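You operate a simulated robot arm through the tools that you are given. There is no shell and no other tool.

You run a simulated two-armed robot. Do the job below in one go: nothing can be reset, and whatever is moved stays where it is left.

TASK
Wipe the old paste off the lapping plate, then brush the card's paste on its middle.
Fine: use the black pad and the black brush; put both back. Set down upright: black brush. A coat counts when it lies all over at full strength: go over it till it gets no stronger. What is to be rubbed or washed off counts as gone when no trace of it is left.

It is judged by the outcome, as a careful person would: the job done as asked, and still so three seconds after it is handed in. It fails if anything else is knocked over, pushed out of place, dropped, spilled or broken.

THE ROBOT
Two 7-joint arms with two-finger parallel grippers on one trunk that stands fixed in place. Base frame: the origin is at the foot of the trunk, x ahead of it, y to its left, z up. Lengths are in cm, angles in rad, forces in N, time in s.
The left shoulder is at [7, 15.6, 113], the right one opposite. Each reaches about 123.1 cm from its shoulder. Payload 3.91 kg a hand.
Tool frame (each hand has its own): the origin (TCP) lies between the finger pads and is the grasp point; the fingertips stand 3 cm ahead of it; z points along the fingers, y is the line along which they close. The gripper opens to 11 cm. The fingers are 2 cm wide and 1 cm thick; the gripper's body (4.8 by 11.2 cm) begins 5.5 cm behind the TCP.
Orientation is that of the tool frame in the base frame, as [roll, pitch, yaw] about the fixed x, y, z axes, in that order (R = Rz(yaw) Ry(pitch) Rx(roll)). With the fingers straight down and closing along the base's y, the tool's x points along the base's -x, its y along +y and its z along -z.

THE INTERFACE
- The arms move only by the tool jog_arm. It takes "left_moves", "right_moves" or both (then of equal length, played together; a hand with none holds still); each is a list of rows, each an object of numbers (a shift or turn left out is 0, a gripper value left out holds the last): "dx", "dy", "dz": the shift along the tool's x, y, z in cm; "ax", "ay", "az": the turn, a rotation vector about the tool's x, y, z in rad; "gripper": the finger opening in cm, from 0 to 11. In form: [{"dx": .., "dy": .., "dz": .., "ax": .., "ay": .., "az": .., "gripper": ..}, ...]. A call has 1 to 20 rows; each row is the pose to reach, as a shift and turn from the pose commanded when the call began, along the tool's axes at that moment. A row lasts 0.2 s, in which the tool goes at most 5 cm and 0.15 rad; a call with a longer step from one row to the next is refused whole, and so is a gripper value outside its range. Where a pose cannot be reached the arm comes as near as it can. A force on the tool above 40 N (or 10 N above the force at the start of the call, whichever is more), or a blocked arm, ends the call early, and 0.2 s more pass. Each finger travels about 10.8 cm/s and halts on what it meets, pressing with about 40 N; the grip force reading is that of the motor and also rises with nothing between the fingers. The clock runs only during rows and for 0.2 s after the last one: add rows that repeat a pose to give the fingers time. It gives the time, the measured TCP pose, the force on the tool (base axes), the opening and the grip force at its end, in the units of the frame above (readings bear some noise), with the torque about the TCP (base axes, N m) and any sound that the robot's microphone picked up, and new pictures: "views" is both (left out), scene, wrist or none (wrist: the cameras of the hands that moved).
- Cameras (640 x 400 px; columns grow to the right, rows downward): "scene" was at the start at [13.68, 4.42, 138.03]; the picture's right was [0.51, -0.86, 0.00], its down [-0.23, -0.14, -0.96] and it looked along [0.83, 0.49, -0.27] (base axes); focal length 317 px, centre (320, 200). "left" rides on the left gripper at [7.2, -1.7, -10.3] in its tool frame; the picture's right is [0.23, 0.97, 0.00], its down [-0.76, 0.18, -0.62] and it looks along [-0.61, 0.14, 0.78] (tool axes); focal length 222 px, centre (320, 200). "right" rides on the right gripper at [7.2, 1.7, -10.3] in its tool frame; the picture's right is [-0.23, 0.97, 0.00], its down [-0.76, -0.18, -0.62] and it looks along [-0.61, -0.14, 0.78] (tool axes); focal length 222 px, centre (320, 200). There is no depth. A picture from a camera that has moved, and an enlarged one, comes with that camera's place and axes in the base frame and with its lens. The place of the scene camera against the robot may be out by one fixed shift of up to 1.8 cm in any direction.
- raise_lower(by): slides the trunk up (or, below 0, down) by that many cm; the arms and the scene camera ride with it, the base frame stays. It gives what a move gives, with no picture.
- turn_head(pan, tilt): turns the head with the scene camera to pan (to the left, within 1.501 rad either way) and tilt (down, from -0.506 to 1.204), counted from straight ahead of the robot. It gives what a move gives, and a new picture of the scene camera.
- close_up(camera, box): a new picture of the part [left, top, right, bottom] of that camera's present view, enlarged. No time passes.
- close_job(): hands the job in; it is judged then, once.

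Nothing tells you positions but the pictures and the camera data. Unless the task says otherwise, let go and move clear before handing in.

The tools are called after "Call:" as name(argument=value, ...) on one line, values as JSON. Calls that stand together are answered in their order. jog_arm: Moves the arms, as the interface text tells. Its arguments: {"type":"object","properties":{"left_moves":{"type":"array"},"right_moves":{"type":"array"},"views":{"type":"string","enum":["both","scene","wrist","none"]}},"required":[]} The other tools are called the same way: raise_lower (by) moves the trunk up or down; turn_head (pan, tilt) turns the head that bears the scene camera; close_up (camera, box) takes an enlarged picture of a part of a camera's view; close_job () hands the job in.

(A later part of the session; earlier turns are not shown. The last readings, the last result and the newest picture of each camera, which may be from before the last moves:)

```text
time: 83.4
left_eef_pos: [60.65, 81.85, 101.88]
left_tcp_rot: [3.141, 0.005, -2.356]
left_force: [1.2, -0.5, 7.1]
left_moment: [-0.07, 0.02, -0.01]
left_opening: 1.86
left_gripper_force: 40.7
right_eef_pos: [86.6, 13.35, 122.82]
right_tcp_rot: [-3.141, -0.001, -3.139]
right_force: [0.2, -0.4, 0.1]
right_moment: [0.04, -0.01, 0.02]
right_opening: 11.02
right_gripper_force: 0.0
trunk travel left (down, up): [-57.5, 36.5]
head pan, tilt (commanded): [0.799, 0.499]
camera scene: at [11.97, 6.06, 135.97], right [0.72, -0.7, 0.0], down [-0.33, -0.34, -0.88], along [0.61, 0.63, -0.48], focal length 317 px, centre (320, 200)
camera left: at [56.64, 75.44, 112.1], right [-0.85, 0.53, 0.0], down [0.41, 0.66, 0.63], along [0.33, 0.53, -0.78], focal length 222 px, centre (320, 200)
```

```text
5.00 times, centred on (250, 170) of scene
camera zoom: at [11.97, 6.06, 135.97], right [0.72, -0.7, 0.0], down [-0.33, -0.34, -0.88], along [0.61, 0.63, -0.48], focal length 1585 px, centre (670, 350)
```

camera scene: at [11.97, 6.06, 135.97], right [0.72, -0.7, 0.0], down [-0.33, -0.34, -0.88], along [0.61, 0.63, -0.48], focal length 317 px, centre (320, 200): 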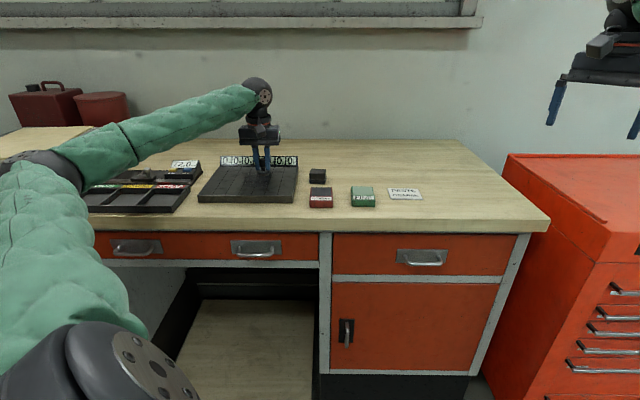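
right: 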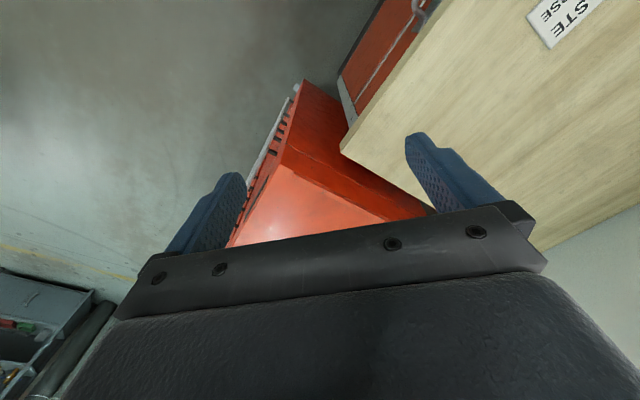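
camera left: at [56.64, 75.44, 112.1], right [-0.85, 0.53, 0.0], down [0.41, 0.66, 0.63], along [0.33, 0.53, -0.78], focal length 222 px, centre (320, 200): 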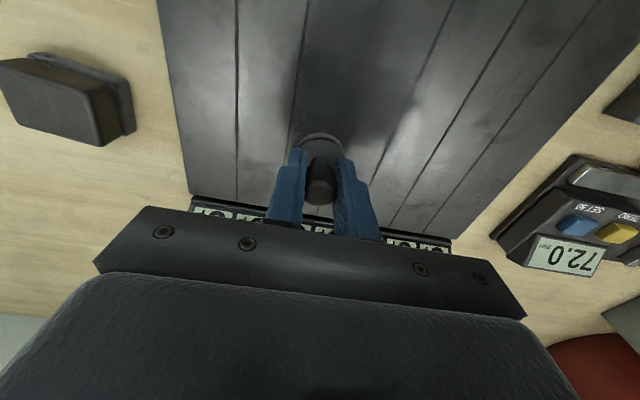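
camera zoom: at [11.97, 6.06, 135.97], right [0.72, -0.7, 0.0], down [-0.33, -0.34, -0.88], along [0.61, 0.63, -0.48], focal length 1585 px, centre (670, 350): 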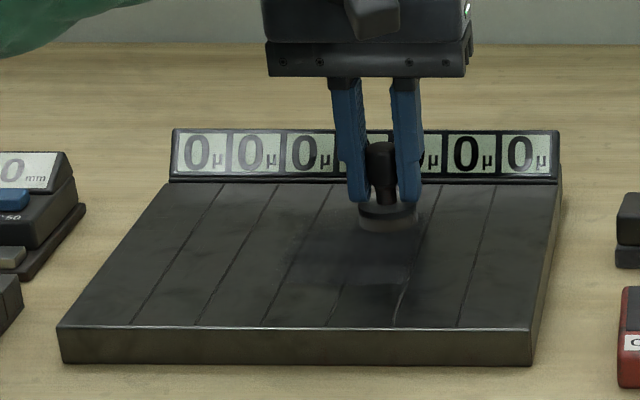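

The coat goes on well and hides the grooves. I'll continue the overlapping strokes leftward.

Call:
jog_arm(left_moves=[{"dx": 0, "dy": 1.3}, {"dx": 1.5, "dy": 1.3}, {"dx": 3, "dy": 1.3}, {"dx": 4.5, "dy": 1.3}, {"dx": 6, "dy": 1.3}, {"dx": 7.5, "dy": 1.3}, {"dx": 8.7, "dy": 1.3}, {"dx": 8.7, "dy": 2.6}, {"dx": 7.2, "dy": 2.6}, {"dx": 5.7, "dy": 2.6}, {"dx": 4.2, "dy": 2.6}, {"dx": 2.7, "dy": 2.6}, {"dx": 1.2, "dy": 2.6}, {"dx": 0, "dy": 2.6}, {"dx": 0, "dy": 3.9}, {"dx": 1.5, "dy": 3.9}, {"dx": 3, "dy": 3.9}, {"dx": 4.5, "dy": 3.9}, {"dx": 6, "dy": 3.9}, {"dx": 7.5, "dy": 3.9}], views="none")

Call:
jog_arm(left_moves=[{"dx": 1.2, "dy": 0}, {"dx": 1.2, "dy": 1.3}, {"dx": -0.3, "dy": 1.3}, {"dx": -1.8, "dy": 1.3}, {"dx": -3.3, "dy": 1.3}, {"dx": -4.8, "dy": 1.3}, {"dx": -6.3, "dy": 1.3}, {"dx": -7.5, "dy": 1.3}, {"dx": -7.5, "dy": 2.6}, {"dx": -6, "dy": 2.6}, {"dx": -4.5, "dy": 2.6}, {"dx": -3, "dy": 2.6}, {"dx": -1.5, "dy": 2.6}, {"dx": 0, "dy": 2.6}, {"dx": 1.2, "dy": 2.6}], views="both")

Call:
close_up(camera="left", box=[180, 0, 500, 200])

Call:
close_up(camera="scene", box=[190, 130, 310, 210])

```text
time: 87.6
left_eef_pos: [52.51, 79.21, 101.83]
left_tcp_rot: [-3.141, 0.005, -2.357]
left_force: [-1.1, 0.7, 12.4]
left_moment: [-0.04, 0.09, -0.01]
left_opening: 1.87
left_gripper_force: 39.9
right_eef_pos: [86.45, 13.16, 122.87]
right_tcp_rot: [-3.14, -0.002, -3.14]
right_force: [1.2, 0.6, 0.5]
right_moment: [0.01, 0.01, -0.01]
right_opening: 11.01
right_gripper_force: 0.1
trunk travel left (down, up): [-57.5, 36.5]
head pan, tilt (commanded): [0.799, 0.499]
```

```text
time: 90.8
left_eef_pos: [49.73, 80.16, 101.82]
left_tcp_rot: [-3.139, 0.006, -2.356]
left_force: [1.3, 2.3, 13.7]
left_moment: [0.04, 0.03, -0.04]
left_opening: 1.89
left_gripper_force: 39.6
right_eef_pos: [86.61, 13.34, 122.75]
right_tcp_rot: [-3.139, 0.0, -3.139]
right_force: [0.0, -0.4, 0.3]
right_moment: [0.01, 0.0, -0.01]
right_opening: 10.99
right_gripper_force: 0.1
trunk travel left (down, up): [-57.5, 36.5]
head pan, tilt (commanded): [0.799, 0.499]
camera scene: at [11.94, 6.06, 135.97], right [0.72, -0.7, 0.0], down [-0.33, -0.34, -0.88], along [0.61, 0.63, -0.48], focal length 317 px, centre (320, 200)
camera left: at [45.81, 73.88, 112.05], right [-0.85, 0.53, 0.0], down [0.41, 0.66, 0.63], along [0.33, 0.53, -0.78], focal length 222 px, centre (320, 200)
```

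scene: 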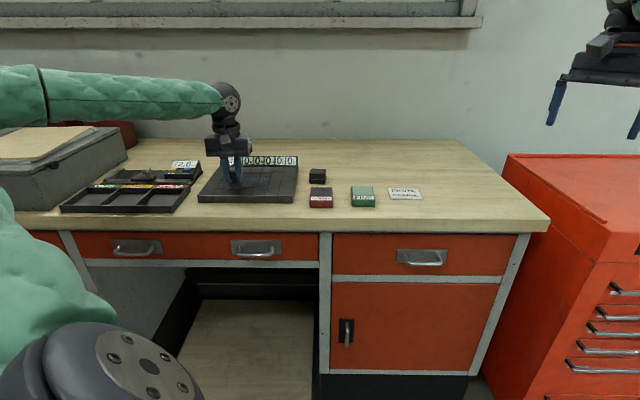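
left: 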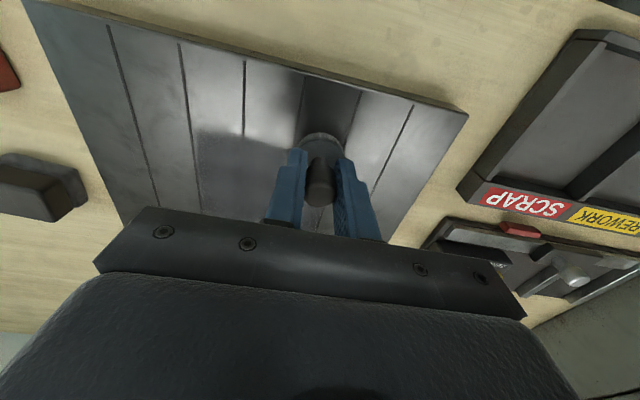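

```text
2.00 times, centred on (340, 100) of left
camera zoom: at [45.81, 73.88, 112.05], right [-0.85, 0.53, 0.0], down [0.41, 0.66, 0.63], along [0.33, 0.53, -0.78], focal length 444 px, centre (280, 400)
```

zoom: 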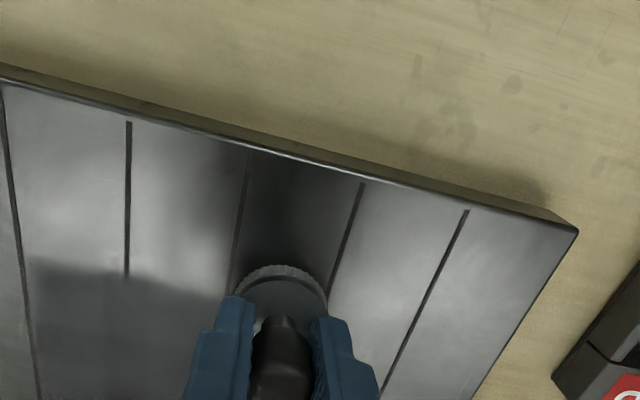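

```text
5.00 times, centred on (250, 170) of scene
camera zoom: at [11.94, 6.06, 135.97], right [0.72, -0.7, 0.0], down [-0.33, -0.34, -0.88], along [0.61, 0.63, -0.48], focal length 1585 px, centre (670, 350)
```

zoom: 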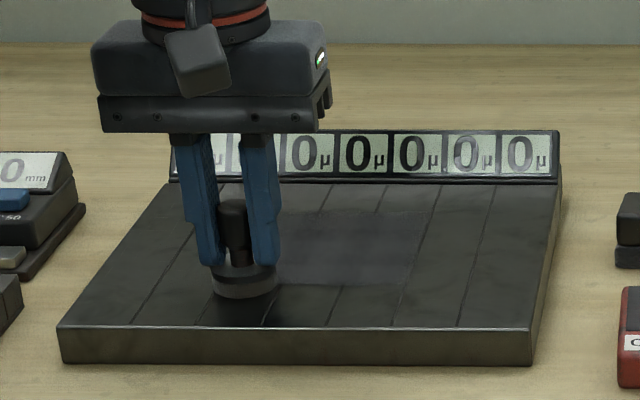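

The coat shows a crisp rectangular edge, as if only the middle zone takes paste. I'll lift and move clear to view the whole coat.

Call:
jog_arm(left_moves=[{"dz": -0.6}, {"dz": -1.6}, {"dz": -2.8}, {"dz": -4}, {"dz": -5.2}, {"dz": -6.4}, {"dz": -7.6}, {"dz": -8.8}, {"dz": -10}, {"dz": -10}], views="both")

Call:
close_up(camera="scene", box=[190, 140, 310, 210])

Call:
close_up(camera="left", box=[100, 20, 420, 220])

```text
time: 93.0
left_eef_pos: [49.92, 80.31, 111.75]
left_tcp_rot: [-3.141, 0.003, -2.357]
left_force: [0.9, 0.0, 0.1]
left_moment: [-0.01, 0.0, -0.02]
left_opening: 1.85
left_gripper_force: 39.9
right_eef_pos: [86.65, 13.44, 122.76]
right_tcp_rot: [-3.141, -0.003, -3.14]
right_force: [-0.7, 0.5, 0.0]
right_moment: [0.01, 0.0, -0.02]
right_opening: 11.0
right_gripper_force: 0.0
trunk travel left (down, up): [-57.5, 36.5]
head pan, tilt (commanded): [0.799, 0.499]
camera scene: at [12.02, 6.17, 135.96], right [0.72, -0.7, 0.0], down [-0.33, -0.34, -0.88], along [0.61, 0.63, -0.48], focal length 317 px, centre (320, 200)
camera left: at [45.87, 74.0, 121.98], right [-0.85, 0.53, 0.0], down [0.41, 0.66, 0.63], along [0.33, 0.53, -0.78], focal length 222 px, centre (320, 200)
```

scene: 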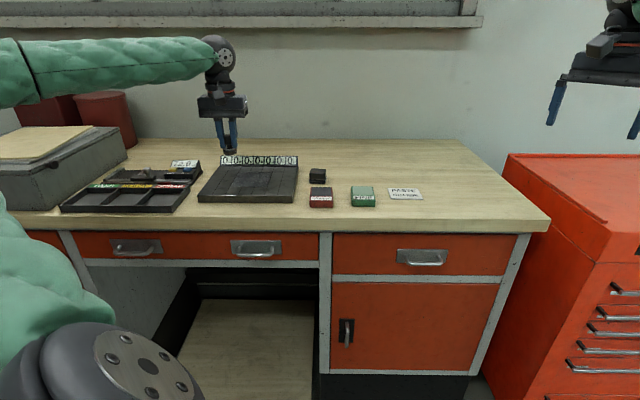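
left: 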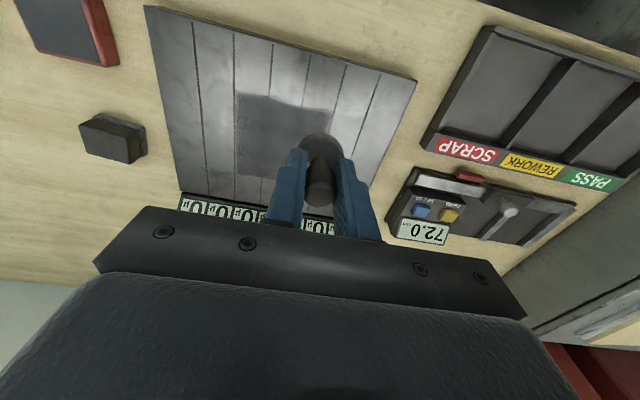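

```text
5.33 times, centred on (250, 175) of scene
camera zoom: at [12.02, 6.17, 135.96], right [0.72, -0.7, 0.0], down [-0.33, -0.34, -0.88], along [0.61, 0.63, -0.48], focal length 1690 px, centre (693, 333)
```

zoom: 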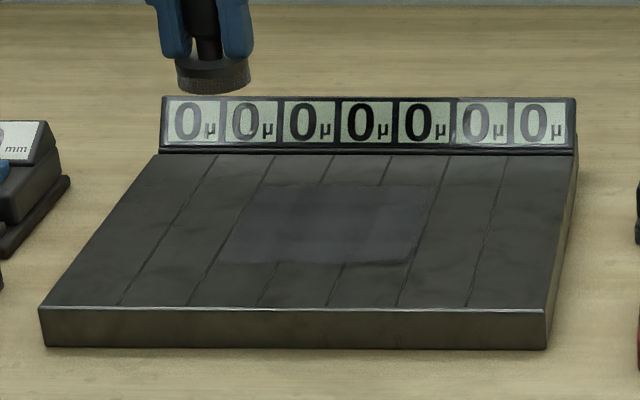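

```text
2.00 times, centred on (260, 120) of left
camera zoom: at [45.87, 74.0, 121.98], right [-0.85, 0.53, 0.0], down [0.41, 0.66, 0.63], along [0.33, 0.53, -0.78], focal length 444 px, centre (440, 360)
```

zoom: 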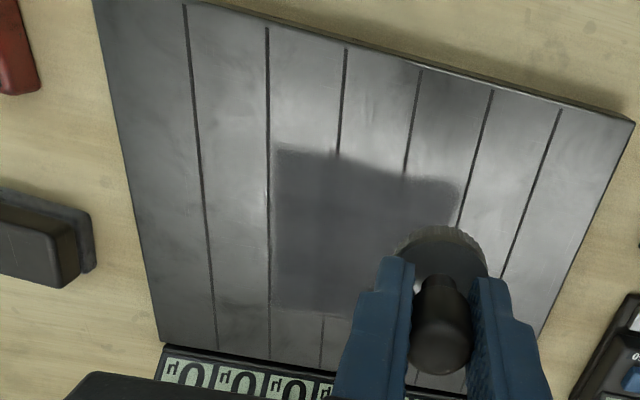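

Now it is clear: the coat takes only in a crisp middle zone about 10 × 10 cm (d≈92–102, l≈12.7–22.5), and its left part is still weaker. I'll check how loaded the brush still is.

Call:
close_up(camera="left", box=[270, 110, 370, 200])

Call:
close_up(camera="scene", box=[205, 130, 255, 170])

Call:
close_up(camera="scene", box=[220, 165, 285, 205])

```text
4.44 times, centred on (320, 155) of left
camera zoom: at [45.87, 74.0, 121.98], right [-0.85, 0.53, 0.0], down [0.41, 0.66, 0.63], along [0.33, 0.53, -0.78], focal length 987 px, centre (320, 400)
```

zoom: 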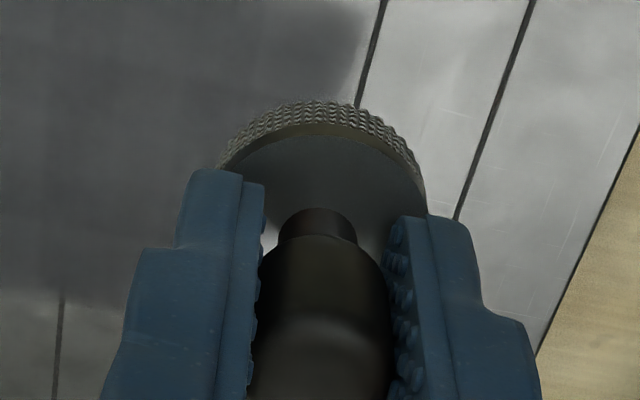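

```text
10.00 times, centred on (230, 150) of scene
camera zoom: at [12.02, 6.17, 135.96], right [0.72, -0.7, 0.0], down [-0.33, -0.34, -0.88], along [0.61, 0.63, -0.48], focal length 3170 px, centre (1220, 700)
```

zoom: 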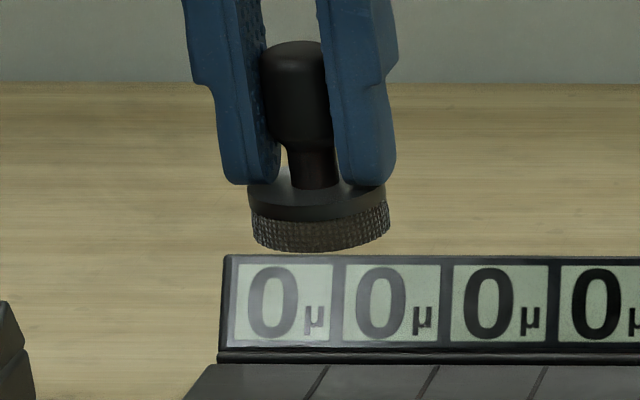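

```text
9.85 times, centred on (252, 185) of scene
camera zoom: at [12.02, 6.17, 135.96], right [0.72, -0.7, 0.0], down [-0.33, -0.34, -0.88], along [0.61, 0.63, -0.48], focal length 3121 px, centre (985, 348)
```

zoom: 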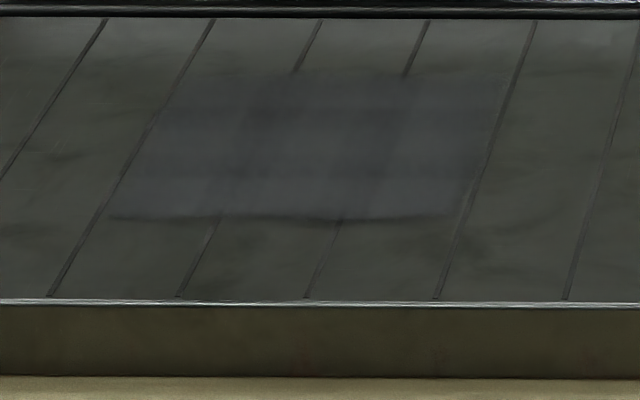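

The left part is weaker, while the brush still holds some paste. I'll make a second full pass, starting on the left and overlapping tightly across the whole zone.

Call:
jog_arm(left_moves=[{"dx": 0, "dy": 0.3, "dz": 1.5}, {"dx": 0, "dy": 0.6, "dz": 3}, {"dx": 0, "dy": 0.6, "dz": 4.5}, {"dx": 0, "dy": 0.6, "dz": 6}, {"dx": 0, "dy": 0.6, "dz": 7.5}, {"dx": 0, "dy": 0.6, "dz": 9}, {"dx": 0, "dy": 0.6, "dz": 9.7}, {"dx": 0, "dy": 0.6, "dz": 9.97}, {"dx": -1.65, "dy": 0.6, "dz": 9.98}, {"dx": -3.3, "dy": 0.6, "dz": 9.98}, {"dx": -4.95, "dy": 0.6, "dz": 9.99}, {"dx": -6.6, "dy": 0.6, "dz": 10}, {"dx": -8.25, "dy": 0.6, "dz": 10}, {"dx": -9.7, "dy": 0.6, "dz": 10.01}, {"dx": -9.7, "dy": -0.6, "dz": 10.01}, {"dx": -8.05, "dy": -0.6, "dz": 10}, {"dx": -6.4, "dy": -0.6, "dz": 10}, {"dx": -4.75, "dy": -0.6, "dz": 9.99}, {"dx": -3.1, "dy": -0.6, "dz": 9.98}, {"dx": -1.5, "dy": -0.6, "dz": 9.97}], views="none")

Call:
jog_arm(left_moves=[{"dx": 1.5, "dy": 0}, {"dx": 1.5, "dy": -1.2}, {"dx": 0, "dy": -1.2}, {"dx": -1.65, "dy": -1.2}, {"dx": -3.3, "dy": -1.2, "dz": 0.01}, {"dx": -4.95, "dy": -1.2, "dz": 0.02}, {"dx": -6.6, "dy": -1.2, "dz": 0.03}, {"dx": -8.2, "dy": -1.2, "dz": 0.04}, {"dx": -8.2, "dy": -2.4, "dz": 0.04}, {"dx": -6.6, "dy": -2.4, "dz": 0.03}, {"dx": -4.95, "dy": -2.4, "dz": 0.02}, {"dx": -3.3, "dy": -2.4, "dz": 0.01}, {"dx": -1.65, "dy": -2.4}, {"dx": 0, "dy": -2.4}, {"dx": 1.5, "dy": -2.4}, {"dx": 1.5, "dy": -3.6}, {"dx": 0, "dy": -3.6}, {"dx": -1.65, "dy": -3.6}, {"dx": -3.3, "dy": -3.6, "dz": 0.01}, {"dx": -4.95, "dy": -3.6, "dz": 0.02}], views="none")

Call:
jog_arm(left_moves=[{"dx": -1.65, "dy": 0}, {"dx": -3.25, "dy": 0}, {"dx": -3.25, "dy": -1.2}, {"dx": -1.65, "dy": -1.2}, {"dx": 0, "dy": -1.2}, {"dx": 1.65, "dy": -1.2}, {"dx": 3.3, "dy": -1.2}, {"dx": 4.95, "dy": -1.2}, {"dx": 6.45, "dy": -1.2}, {"dx": 6.45, "dy": -2.4}, {"dx": 4.95, "dy": -2.4}, {"dx": 3.3, "dy": -2.4}, {"dx": 1.65, "dy": -2.4}, {"dx": 0, "dy": -2.4}, {"dx": -1.65, "dy": -2.4}, {"dx": -3.25, "dy": -2.4}, {"dx": -3.25, "dy": -3.6}, {"dx": -1.65, "dy": -3.6}, {"dx": 0, "dy": -3.6}, {"dx": 1.65, "dy": -3.6}], views="both")

Call:
close_up(camera="scene", box=[190, 140, 310, 210])

```text
time: 97.2
left_eef_pos: [51.38, 80.9, 101.87]
left_tcp_rot: [-3.14, 0.003, -2.357]
left_force: [0.2, 1.0, 8.3]
left_moment: [-0.03, 0.07, -0.02]
left_opening: 1.86
left_gripper_force: 39.4
right_eef_pos: [86.68, 13.26, 122.78]
right_tcp_rot: [-3.141, -0.002, -3.139]
right_force: [-0.2, -1.0, 0.1]
right_moment: [0.0, 0.0, -0.02]
right_opening: 11.03
right_gripper_force: 0.1
trunk travel left (down, up): [-57.5, 36.5]
head pan, tilt (commanded): [0.799, 0.499]
```

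```text
time: 101.4
left_eef_pos: [57.52, 81.93, 101.84]
left_tcp_rot: [-3.141, 0.004, -2.355]
left_force: [0.3, 1.1, 2.9]
left_moment: [0.0, -0.03, -0.02]
left_opening: 1.87
left_gripper_force: 40.4
right_eef_pos: [86.71, 13.46, 122.64]
right_tcp_rot: [-3.139, -0.004, -3.14]
right_force: [0.7, 0.4, -0.1]
right_moment: [-0.03, -0.03, 0.03]
right_opening: 11.01
right_gripper_force: 0.0
trunk travel left (down, up): [-57.5, 36.5]
head pan, tilt (commanded): [0.799, 0.499]
```

```text
time: 105.6
left_eef_pos: [58.67, 78.01, 101.84]
left_tcp_rot: [3.141, 0.006, -2.358]
left_force: [-0.8, -0.6, 0.1]
left_moment: [0.02, -0.01, 0.04]
left_opening: 1.89
left_gripper_force: 39.7
right_eef_pos: [86.62, 13.24, 122.72]
right_tcp_rot: [-3.14, -0.002, -3.14]
right_force: [-0.6, -0.9, 0.0]
right_moment: [0.05, -0.03, -0.01]
right_opening: 11.02
right_gripper_force: 0.1
trunk travel left (down, up): [-57.5, 36.5]
head pan, tilt (commanded): [0.799, 0.499]
camera scene: at [11.94, 6.07, 135.96], right [0.72, -0.7, 0.0], down [-0.33, -0.34, -0.88], along [0.61, 0.63, -0.48], focal length 317 px, centre (320, 200)
camera left: at [54.82, 71.7, 112.06], right [-0.85, 0.53, 0.0], down [0.41, 0.66, 0.63], along [0.33, 0.53, -0.78], focal length 222 px, centre (320, 200)
```

scene: 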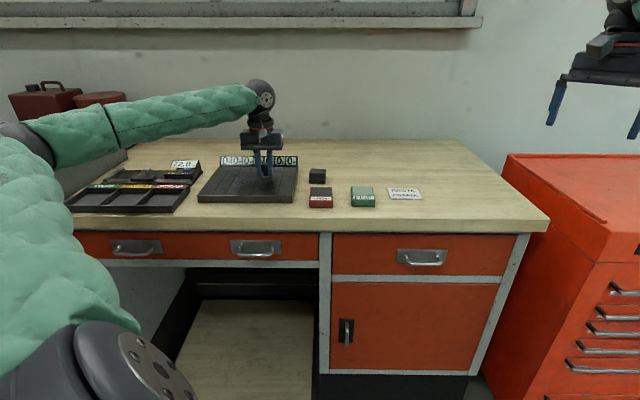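
left: 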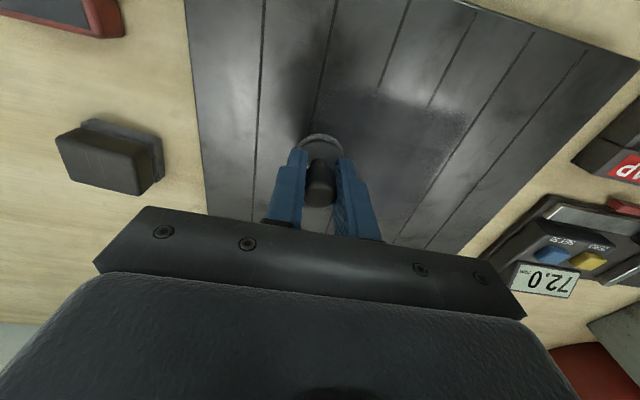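

```text
5.33 times, centred on (250, 175) of scene
camera zoom: at [11.94, 6.07, 135.96], right [0.72, -0.7, 0.0], down [-0.33, -0.34, -0.88], along [0.61, 0.63, -0.48], focal length 1690 px, centre (693, 333)
```

zoom: 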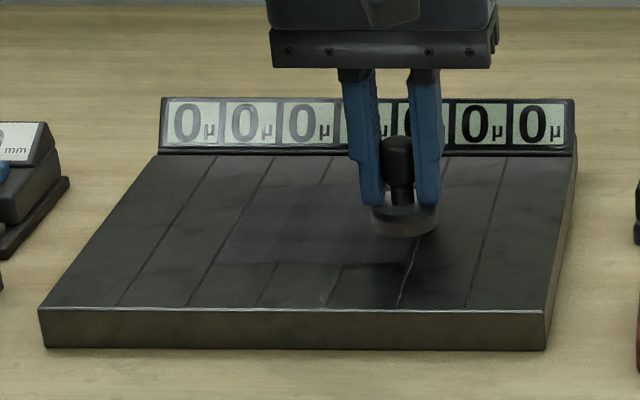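

The press has faded to nearly 0 N, so the brush has probably crept up slightly in the grip. I'll press a little lower and redo the right-hand part.

Call:
jog_arm(left_moves=[{"dz": 0.08}, {"dz": 0.16}, {"dz": 0.16}], views="none")

```text
time: 106.4
left_eef_pos: [58.76, 78.17, 101.78]
left_tcp_rot: [-3.139, 0.005, -2.356]
left_force: [1.7, 0.6, 8.5]
left_moment: [0.03, -0.05, -0.04]
left_opening: 1.83
left_gripper_force: 40.4
right_eef_pos: [86.6, 13.36, 122.78]
right_tcp_rot: [-3.138, -0.002, -3.14]
right_force: [0.2, -0.1, 0.7]
right_moment: [0.03, -0.01, -0.03]
right_opening: 10.99
right_gripper_force: 0.1
trunk travel left (down, up): [-57.5, 36.5]
head pan, tilt (commanded): [0.799, 0.499]
```

Call:
jog_arm(left_moves=[{"dx": 1.65}, {"dx": 3.3}, {"dx": 4.7}, {"dx": 4.7, "dy": -0.7}, {"dx": 3.3, "dy": -0.7}, {"dx": 1.65, "dy": -0.7}, {"dx": 0, "dy": -0.7}, {"dx": -1.65, "dy": -0.7}, {"dx": -3.3, "dy": -0.7}, {"dx": -4.9, "dy": -0.7}, {"dx": -4.9, "dy": 0.8}, {"dx": -3.3, "dy": 0.8}, {"dx": -1.65, "dy": 0.8}, {"dx": 0, "dy": 0.8}, {"dx": 1.65, "dy": 0.8}, {"dx": 3.3, "dy": 0.8}, {"dx": 4.7, "dy": 0.8}, {"dx": 4.7, "dy": 2.2}, {"dx": 3.3, "dy": 2.2}, {"dx": 1.65, "dy": 2.2}], views="none")

Call:
jog_arm(left_moves=[{"dx": -1.65, "dy": 0}, {"dx": -3.3, "dy": 0}, {"dx": -4.95, "dy": 0}, {"dx": -6.5, "dy": 0}, {"dx": -6.5, "dy": 1.4}, {"dx": -4.95, "dy": 1.4}, {"dx": -3.3, "dy": 1.4}, {"dx": -1.65, "dy": 1.4}, {"dx": 0, "dy": 1.4}, {"dx": 1.65, "dy": 1.4}, {"dx": 3, "dy": 1.4}, {"dx": 3, "dy": 2.8}, {"dx": 1.65, "dy": 2.8}, {"dx": 0, "dy": 2.8}, {"dx": -1.65, "dy": 2.8}, {"dx": -3.3, "dy": 2.8}, {"dx": -4.95, "dy": 2.8}, {"dx": -6.5, "dy": 2.8}], views="none")

```text
time: 110.6
left_eef_pos: [55.96, 78.45, 101.86]
left_tcp_rot: [-3.14, 0.007, -2.355]
left_force: [0.8, -4.0, 10.3]
left_moment: [-0.15, 0.07, -0.02]
left_opening: 1.86
left_gripper_force: 39.6
right_eef_pos: [86.52, 13.3, 122.85]
right_tcp_rot: [3.141, -0.002, -3.138]
right_force: [-0.1, -0.3, -0.4]
right_moment: [0.02, -0.02, 0.0]
right_opening: 11.0
right_gripper_force: 0.1
trunk travel left (down, up): [-57.5, 36.5]
head pan, tilt (commanded): [0.799, 0.499]
```

```text
time: 114.4
left_eef_pos: [58.66, 85.13, 101.68]
left_tcp_rot: [-3.139, 0.005, -2.356]
left_force: [-0.2, -1.6, 6.5]
left_moment: [-0.1, 0.03, -0.01]
left_opening: 1.86
left_gripper_force: 39.9
right_eef_pos: [86.5, 13.3, 122.7]
right_tcp_rot: [-3.139, -0.001, -3.14]
right_force: [-0.4, 0.2, 0.5]
right_moment: [-0.02, -0.02, 0.01]
right_opening: 11.0
right_gripper_force: 0.1
trunk travel left (down, up): [-57.5, 36.5]
head pan, tilt (commanded): [0.799, 0.499]
```

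Good steady pressure. Continuing over the left portion.

Call:
jog_arm(left_moves=[{"dx": 0, "dy": 1.3}, {"dx": 1.65, "dy": 1.3}, {"dx": 3.3, "dy": 1.3}, {"dx": 4.95, "dy": 1.3}, {"dx": 6.6, "dy": 1.3}, {"dx": 8.2, "dy": 1.3}, {"dx": 9.7, "dy": 1.3}, {"dx": 9.7, "dy": 2.5}, {"dx": 8.2, "dy": 2.5}, {"dx": 6.6, "dy": 2.5}, {"dx": 4.95, "dy": 2.5}, {"dx": 3.3, "dy": 2.5}, {"dx": 1.65, "dy": 2.5}, {"dx": 0, "dy": 2.5}, {"dx": 0, "dy": 3.5}, {"dx": 1.65, "dy": 3.5}, {"dx": 3.3, "dy": 3.5}, {"dx": 4.95, "dy": 3.5}, {"dx": 6.6, "dy": 3.5}, {"dx": 8.2, "dy": 3.5}], views="none")

Call:
jog_arm(left_moves=[{"dx": 1.5}, {"dx": 1.5, "dz": -0.5}, {"dx": 1.5, "dz": -1.5}, {"dx": 1.5, "dz": -2.8}, {"dx": 1.5, "dz": -4}, {"dx": 1.5, "dz": -5.2}, {"dx": 1.5, "dz": -6.4}, {"dx": 1.5, "dz": -7.6}, {"dx": 1.5, "dz": -8.8}, {"dx": 1.5, "dz": -10}, {"dx": 1.5, "dz": -10}], views="both")

Call:
close_up(camera="scene", box=[220, 165, 285, 205])

Call:
close_up(camera="left", box=[100, 20, 420, 220])

Call:
close_up(camera="scene", box=[195, 120, 255, 170])

```text
time: 118.6
left_eef_pos: [50.41, 81.62, 101.65]
left_tcp_rot: [-3.14, 0.006, -2.356]
left_force: [0.2, 1.5, 12.9]
left_moment: [0.0, 0.06, -0.04]
left_opening: 1.87
left_gripper_force: 40.2
right_eef_pos: [86.43, 13.23, 122.74]
right_tcp_rot: [-3.141, -0.003, 3.141]
right_force: [-0.5, 0.1, 0.1]
right_moment: [0.02, 0.0, 0.02]
right_opening: 11.01
right_gripper_force: 0.2
trunk travel left (down, up): [-57.5, 36.5]
head pan, tilt (commanded): [0.799, 0.499]
```

```text
time: 121.0
left_eef_pos: [49.42, 80.62, 111.75]
left_tcp_rot: [3.139, 0.004, -2.357]
left_force: [0.1, 0.3, -0.2]
left_moment: [0.0, 0.02, 0.0]
left_opening: 1.88
left_gripper_force: 39.3
right_eef_pos: [86.71, 13.36, 122.7]
right_tcp_rot: [-3.14, -0.002, -3.141]
right_force: [0.5, 0.4, 0.0]
right_moment: [-0.01, -0.02, -0.03]
right_opening: 11.0
right_gripper_force: 0.0
trunk travel left (down, up): [-57.5, 36.5]
head pan, tilt (commanded): [0.799, 0.499]
camera scene: at [12.02, 6.17, 135.96], right [0.72, -0.7, 0.0], down [-0.33, -0.34, -0.88], along [0.61, 0.63, -0.48], focal length 317 px, centre (320, 200)
camera left: at [45.38, 74.42, 121.91], right [-0.85, 0.53, 0.0], down [0.41, 0.66, 0.63], along [0.33, 0.53, -0.78], focal length 222 px, centre (320, 200)
```

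scene: 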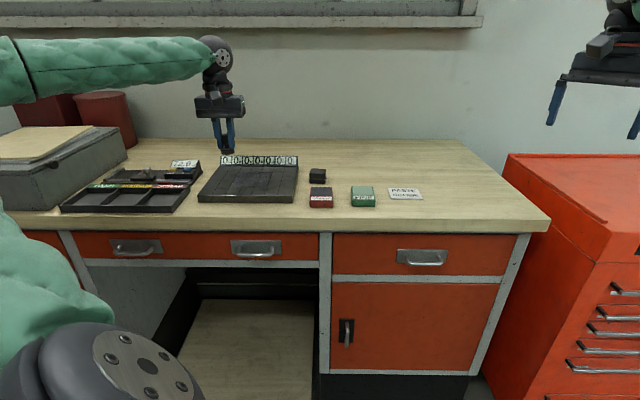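
left: 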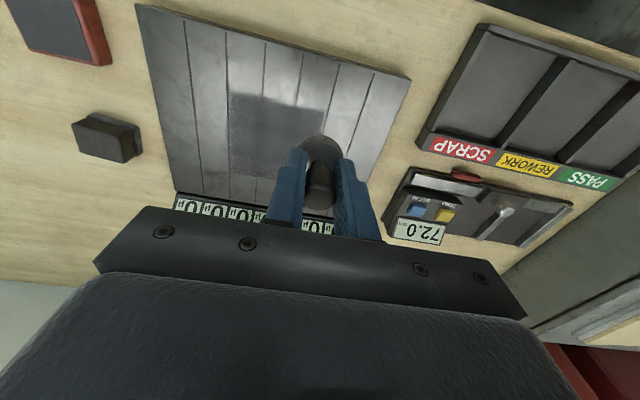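

```text
9.85 times, centred on (252, 185) of scene
camera zoom: at [12.02, 6.17, 135.96], right [0.72, -0.7, 0.0], down [-0.33, -0.34, -0.88], along [0.61, 0.63, -0.48], focal length 3121 px, centre (985, 348)
```

zoom: 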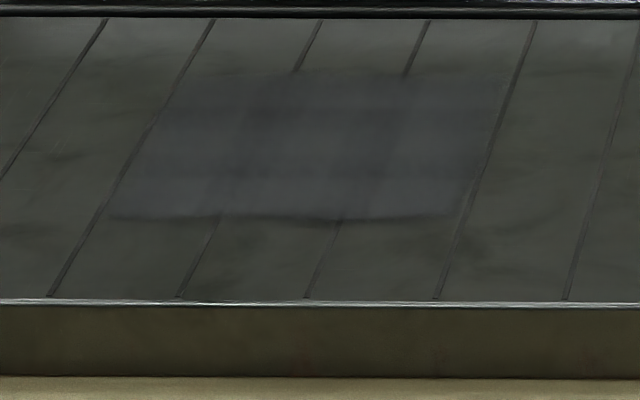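

```text
2.00 times, centred on (260, 120) of left
camera zoom: at [45.38, 74.42, 121.91], right [-0.85, 0.53, 0.0], down [0.41, 0.66, 0.63], along [0.33, 0.53, -0.78], focal length 444 px, centre (440, 360)
```

zoom: 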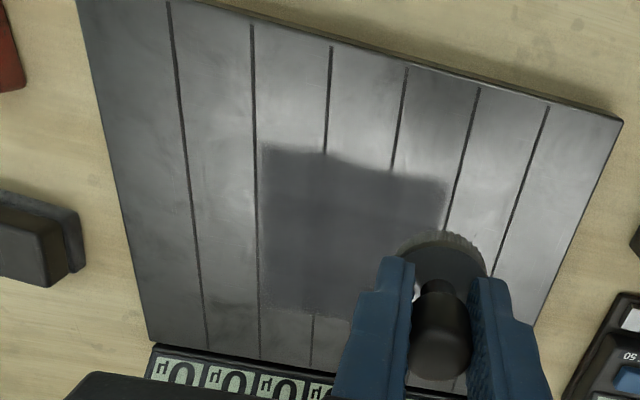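

```text
8.00 times, centred on (225, 145) of scene
camera zoom: at [12.02, 6.17, 135.96], right [0.72, -0.7, 0.0], down [-0.33, -0.34, -0.88], along [0.61, 0.63, -0.48], focal length 2536 px, centre (1080, 640)
```

zoom: 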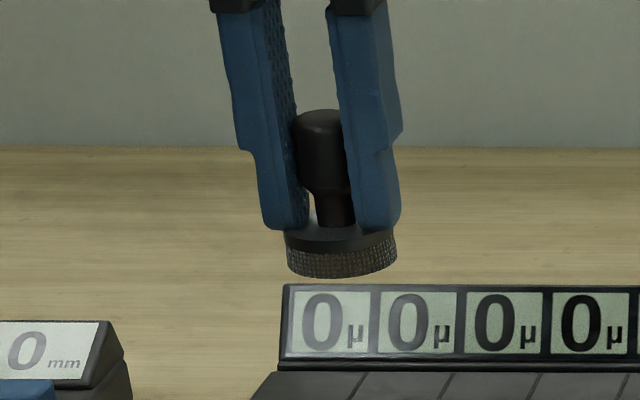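

The coat looks the same as before the second pass, so either it is saturated or the brush ran low. To be sure, I'll reload from the coarse tin and go over it again; first a slow move back to the tin.

Call:
jog_arm(left_moves=[{"dx": 0.1, "dy": -1.3}, {"dx": 0.2, "dy": -2.6}, {"dx": 0.3, "dy": -3.9}, {"dx": 0.4, "dy": -5.2}, {"dx": 0.5, "dy": -6.5}, {"dx": 0.6, "dy": -7.8}, {"dx": 0.7, "dy": -9.1}, {"dx": 0.8, "dy": -10.4}, {"dx": 0.9, "dy": -11.7}, {"dx": 1, "dy": -13}, {"dx": 1.1, "dy": -14.3}, {"dx": 1.2, "dy": -15.6}, {"dx": 1.3, "dy": -16.9}, {"dx": 1.4, "dy": -18.2}, {"dx": 1.5, "dy": -19.5}, {"dx": 1.6, "dy": -20.8}, {"dx": 1.7, "dy": -22.1}, {"dx": 1.8, "dy": -23.4}, {"dx": 1.9, "dy": -24.5}, {"dx": 1.9, "dy": -24.6}], views="both")

Call:
close_up(camera="left", box=[340, 80, 600, 250])

Call:
close_up(camera="left", box=[220, 40, 420, 200])

Call:
close_up(camera="scene", box=[190, 140, 310, 210])

```text
time: 125.2
left_eef_pos: [65.43, 61.9, 111.63]
left_tcp_rot: [3.14, 0.003, -2.356]
left_force: [-0.4, -0.4, -1.0]
left_moment: [0.0, -0.02, 0.01]
left_opening: 1.88
left_gripper_force: 40.3
right_eef_pos: [86.71, 13.36, 122.78]
right_tcp_rot: [-3.14, -0.001, -3.14]
right_force: [0.9, -0.8, 0.1]
right_moment: [-0.03, -0.01, 0.03]
right_opening: 10.98
right_gripper_force: 0.1
trunk travel left (down, up): [-57.5, 36.5]
head pan, tilt (commanded): [0.799, 0.499]
camera scene: at [12.0, 6.17, 135.96], right [0.72, -0.7, 0.0], down [-0.33, -0.34, -0.88], along [0.61, 0.63, -0.48], focal length 317 px, centre (320, 200)
camera left: at [61.39, 55.68, 121.82], right [-0.85, 0.53, 0.0], down [0.41, 0.66, 0.63], along [0.33, 0.53, -0.78], focal length 222 px, centre (320, 200)
```

scene: 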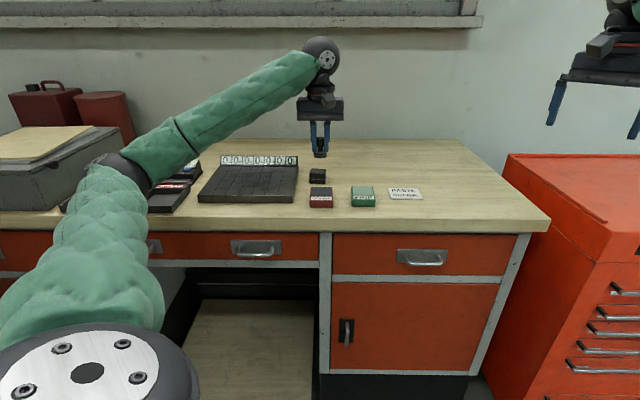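
left: 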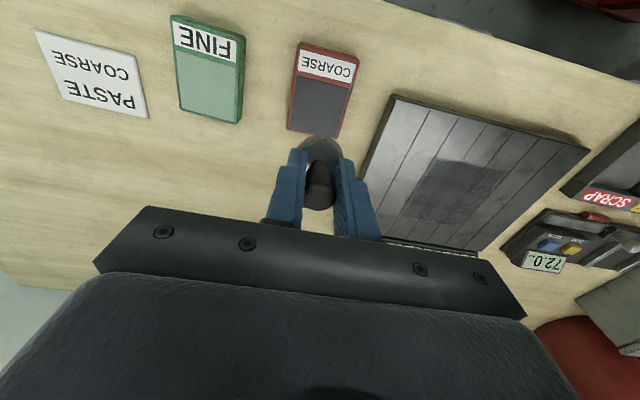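

```text
2.35 times, centred on (470, 165) of left
camera zoom: at [61.39, 55.68, 121.82], right [-0.85, 0.53, 0.0], down [0.41, 0.66, 0.63], along [0.33, 0.53, -0.78], focal length 523 px, centre (-33, 282)
```

zoom: 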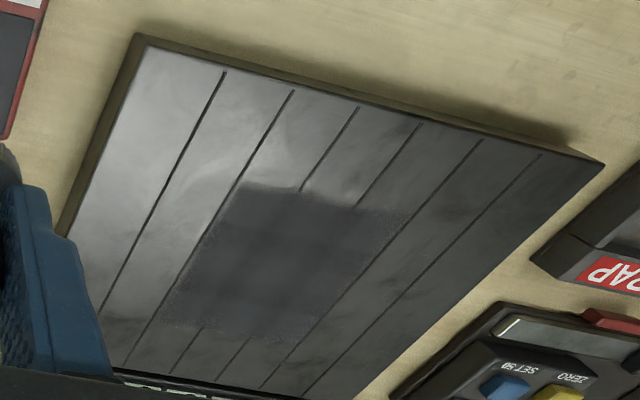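

```text
2.50 times, centred on (320, 120) of left
camera zoom: at [61.39, 55.68, 121.82], right [-0.85, 0.53, 0.0], down [0.41, 0.66, 0.63], along [0.33, 0.53, -0.78], focal length 555 px, centre (320, 400)
```

zoom: 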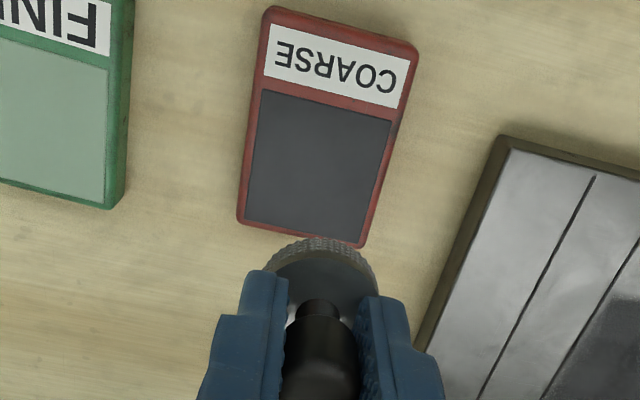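

```text
5.33 times, centred on (250, 175) of scene
camera zoom: at [12.0, 6.17, 135.96], right [0.72, -0.7, 0.0], down [-0.33, -0.34, -0.88], along [0.61, 0.63, -0.48], focal length 1690 px, centre (693, 333)
```

zoom: 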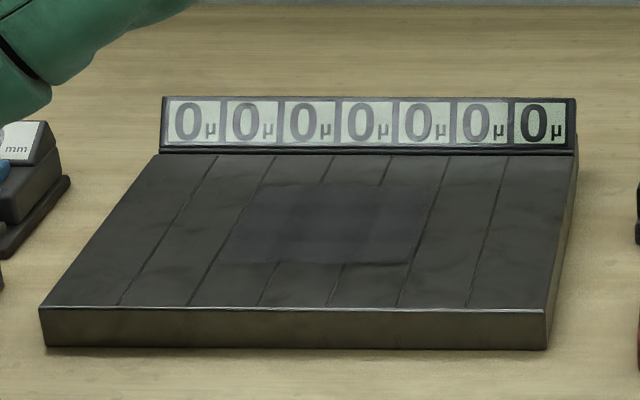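

The close-up shows the coat is uneven, weaker at the left edge and some back parts, so the brush had run low. I'll dip it in the coarse paste again.

Call:
jog_arm(left_moves=[{"dx": 0.12, "dy": -0.12, "dz": 1.2}, {"dx": 0.25, "dy": -0.25, "dz": 2.4}, {"dx": 0.25, "dy": -0.25, "dz": 3.6}, {"dx": 0.25, "dy": -0.25, "dz": 4.8}, {"dx": 0.25, "dy": -0.25, "dz": 6}, {"dx": 0.25, "dy": -0.25, "dz": 7.2}, {"dx": 0.25, "dy": -0.25, "dz": 8.4}, {"dx": 0.25, "dy": -0.25, "dz": 9.4}, {"dx": 0.25, "dy": -0.25, "dz": 9.4}], views="none")

Call:
jog_arm(left_moves=[{"dz": 0.2}, {"dz": 0.4}, {"dz": 0.4}], views="none")

```text
time: 127.2
left_eef_pos: [65.43, 61.76, 102.32]
left_tcp_rot: [3.141, 0.004, -2.356]
left_force: [0.4, 0.3, -1.2]
left_moment: [-0.02, -0.05, 0.0]
left_opening: 1.86
left_gripper_force: 39.9
right_eef_pos: [86.55, 13.35, 122.74]
right_tcp_rot: [3.141, -0.002, -3.139]
right_force: [-0.5, 0.9, 0.2]
right_moment: [0.0, -0.01, 0.02]
right_opening: 10.98
right_gripper_force: 0.0
trunk travel left (down, up): [-57.5, 36.5]
head pan, tilt (commanded): [0.799, 0.499]
```

```text
time: 128.0
left_eef_pos: [65.41, 61.66, 101.9]
left_tcp_rot: [-3.139, 0.002, -2.357]
left_force: [-0.3, -0.7, -0.5]
left_moment: [-0.02, 0.03, -0.02]
left_opening: 1.87
left_gripper_force: 40.4
right_eef_pos: [86.66, 13.29, 122.68]
right_tcp_rot: [-3.139, -0.002, -3.141]
right_force: [-0.2, -0.7, 0.1]
right_moment: [0.01, -0.01, 0.02]
right_opening: 11.01
right_gripper_force: 0.0
trunk travel left (down, up): [-57.5, 36.5]
head pan, tilt (commanded): [0.799, 0.499]
```

Call:
jog_arm(left_moves=[{"dz": 0.15}, {"dz": 0.3}, {"dz": 0.3}], views="none")

```text
time: 128.8
left_eef_pos: [65.57, 61.85, 101.51]
left_tcp_rot: [-3.138, 0.003, -2.357]
left_force: [-0.3, 0.6, -0.5]
left_moment: [-0.02, -0.02, 0.0]
left_opening: 1.89
left_gripper_force: 39.9
right_eef_pos: [86.65, 13.48, 122.72]
right_tcp_rot: [-3.14, -0.004, -3.139]
right_force: [0.9, 0.6, 0.3]
right_moment: [0.01, 0.02, 0.02]
right_opening: 11.03
right_gripper_force: 0.1
trunk travel left (down, up): [-57.5, 36.5]
head pan, tilt (commanded): [0.799, 0.499]
```

Call:
jog_arm(left_moves=[{"dz": 0.12}, {"dz": 0.24}, {"dz": 0.24}], views="wrist")

```text
time: 129.6
left_eef_pos: [65.29, 61.63, 101.52]
left_tcp_rot: [-3.14, 0.009, -2.355]
left_force: [5.8, 3.6, 19.5]
left_moment: [0.2, -0.16, -0.02]
left_opening: 1.87
left_gripper_force: 40.2
right_eef_pos: [86.61, 13.38, 122.76]
right_tcp_rot: [-3.141, -0.002, -3.138]
right_force: [-0.2, 1.0, -0.3]
right_moment: [0.01, -0.01, -0.03]
right_opening: 11.0
right_gripper_force: 0.0
trunk travel left (down, up): [-57.5, 36.5]
head pan, tilt (commanded): [0.799, 0.499]
camera left: at [61.4, 55.31, 111.68], right [-0.85, 0.53, 0.0], down [0.41, 0.66, 0.63], along [0.33, 0.53, -0.78], focal length 222 px, centre (320, 200)
```

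left: 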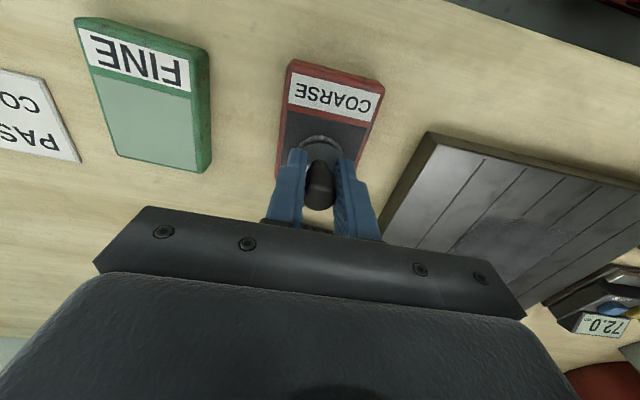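

Firm contact with the paste again. I'll ease, dwell briefly and lift.

Call:
jog_arm(left_moves=[{"dz": -0.12}, {"dz": -0.12}, {"dz": -0.12}, {"dz": -0.6}, {"dz": -1.6}, {"dz": -2.8}, {"dz": -4}, {"dz": -5.2}, {"dz": -6.4}, {"dz": -7.6}, {"dz": -8.8}, {"dz": -10.1}, {"dz": -10.1}], views="wrist")

Call:
close_up(camera="scene", box=[280, 110, 380, 215])

```text
time: 132.4
left_eef_pos: [65.42, 61.69, 111.28]
left_tcp_rot: [3.141, 0.002, -2.356]
left_force: [0.3, 0.6, 0.3]
left_moment: [-0.05, 0.02, -0.01]
left_opening: 1.86
left_gripper_force: 39.9
right_eef_pos: [86.68, 13.43, 122.7]
right_tcp_rot: [-3.14, -0.004, -3.14]
right_force: [0.1, 0.5, 1.0]
right_moment: [0.03, -0.01, 0.02]
right_opening: 10.98
right_gripper_force: 0.2
trunk travel left (down, up): [-57.5, 36.5]
head pan, tilt (commanded): [0.799, 0.499]
camera left: at [61.46, 55.32, 121.56], right [-0.85, 0.53, 0.0], down [0.41, 0.66, 0.63], along [0.33, 0.53, -0.78], focal length 222 px, centre (320, 200)
```

left: 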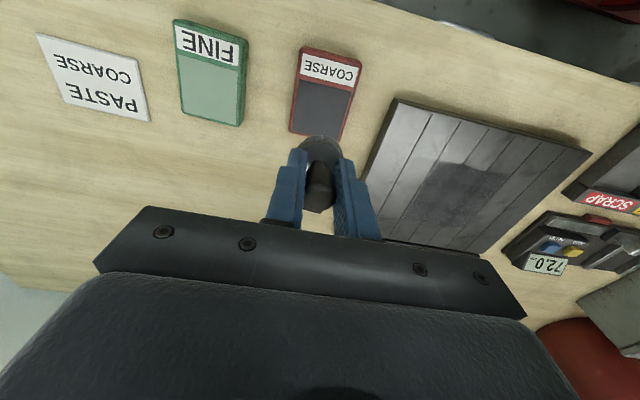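

```text
3.81 times, centred on (330, 162) of scene
camera zoom: at [12.05, 6.18, 135.95], right [0.72, -0.7, 0.0], down [-0.33, -0.34, -0.88], along [0.61, 0.63, -0.48], focal length 1207 px, centre (282, 343)
```

zoom: 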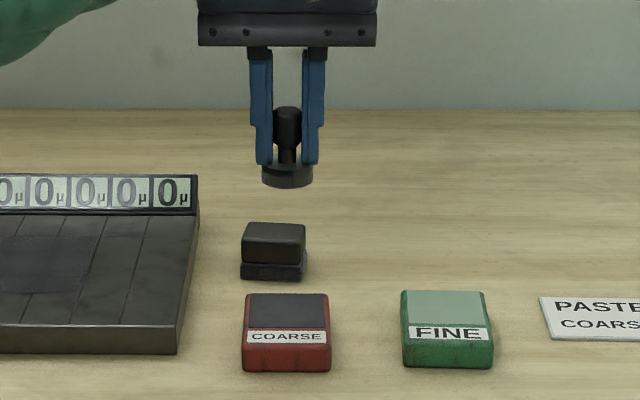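

The brush is dark with paste again and the tin has not moved. I'll go slowly to the left edge of the zone, which needs it most.

Call:
jog_arm(left_moves=[{"dx": -0.1, "dy": 1.3}, {"dx": -0.2, "dy": 2.6}, {"dx": -0.35, "dy": 3.9}, {"dx": -0.5, "dy": 5.2}, {"dx": -0.6, "dy": 6.5}, {"dx": -0.7, "dy": 7.8}, {"dx": -0.85, "dy": 9.1}, {"dx": -1, "dy": 10.4}, {"dx": -1.1, "dy": 11.7}, {"dx": -1.2, "dy": 13}, {"dx": -1.35, "dy": 14.3}, {"dx": -1.5, "dy": 15.6}, {"dx": -1.6, "dy": 16.9}, {"dx": -1.7, "dy": 18.2}, {"dx": -1.85, "dy": 19.5}, {"dx": -2, "dy": 20.8}, {"dx": -2.1, "dy": 22.1}, {"dx": -2.2, "dy": 23.4}, {"dx": -2.3, "dy": 24.6}, {"dx": -2.3, "dy": 24.7}], views="none")

Call:
jog_arm(left_moves=[{"dz": 1.2}, {"dz": 2.4}, {"dz": 3.6}, {"dz": 4.8}, {"dz": 6}, {"dz": 7.2}, {"dz": 8.4}, {"dz": 9.2}, {"dz": 9.2}], views="none")

```text
time: 136.6
left_eef_pos: [49.67, 80.58, 111.45]
left_tcp_rot: [3.141, 0.003, -2.356]
left_force: [-0.2, 0.8, -0.7]
left_moment: [0.0, -0.03, 0.03]
left_opening: 1.9
left_gripper_force: 39.9
right_eef_pos: [86.59, 13.33, 122.61]
right_tcp_rot: [-3.14, -0.004, -3.14]
right_force: [0.4, -0.7, 0.4]
right_moment: [0.0, 0.03, -0.02]
right_opening: 11.01
right_gripper_force: 0.1
trunk travel left (down, up): [-57.5, 36.5]
head pan, tilt (commanded): [0.799, 0.499]
```

```text
time: 138.6
left_eef_pos: [49.51, 80.62, 102.21]
left_tcp_rot: [-3.141, 0.004, -2.357]
left_force: [-1.1, 0.1, -0.1]
left_moment: [0.02, -0.03, -0.02]
left_opening: 1.89
left_gripper_force: 39.4
right_eef_pos: [86.71, 13.31, 122.76]
right_tcp_rot: [-3.14, -0.003, -3.14]
right_force: [-0.2, -0.3, 0.0]
right_moment: [0.02, 0.02, 0.01]
right_opening: 11.01
right_gripper_force: 0.0
trunk travel left (down, up): [-57.5, 36.5]
head pan, tilt (commanded): [0.799, 0.499]
```

Call:
jog_arm(left_moves=[{"dz": 0.3}, {"dz": 0.55}, {"dz": 0.7}, {"dz": 0.7}], views="none")

```text
time: 139.6
left_eef_pos: [49.52, 80.63, 101.82]
left_tcp_rot: [-3.139, 0.006, -2.353]
left_force: [4.9, 4.1, 18.5]
left_moment: [0.15, -0.11, -0.06]
left_opening: 1.89
left_gripper_force: 39.9
right_eef_pos: [86.7, 13.27, 122.79]
right_tcp_rot: [-3.14, -0.001, -3.14]
right_force: [0.3, -0.6, 0.0]
right_moment: [0.0, 0.03, 0.01]
right_opening: 11.0
right_gripper_force: 0.1
trunk travel left (down, up): [-57.5, 36.5]
head pan, tilt (commanded): [0.799, 0.499]
```

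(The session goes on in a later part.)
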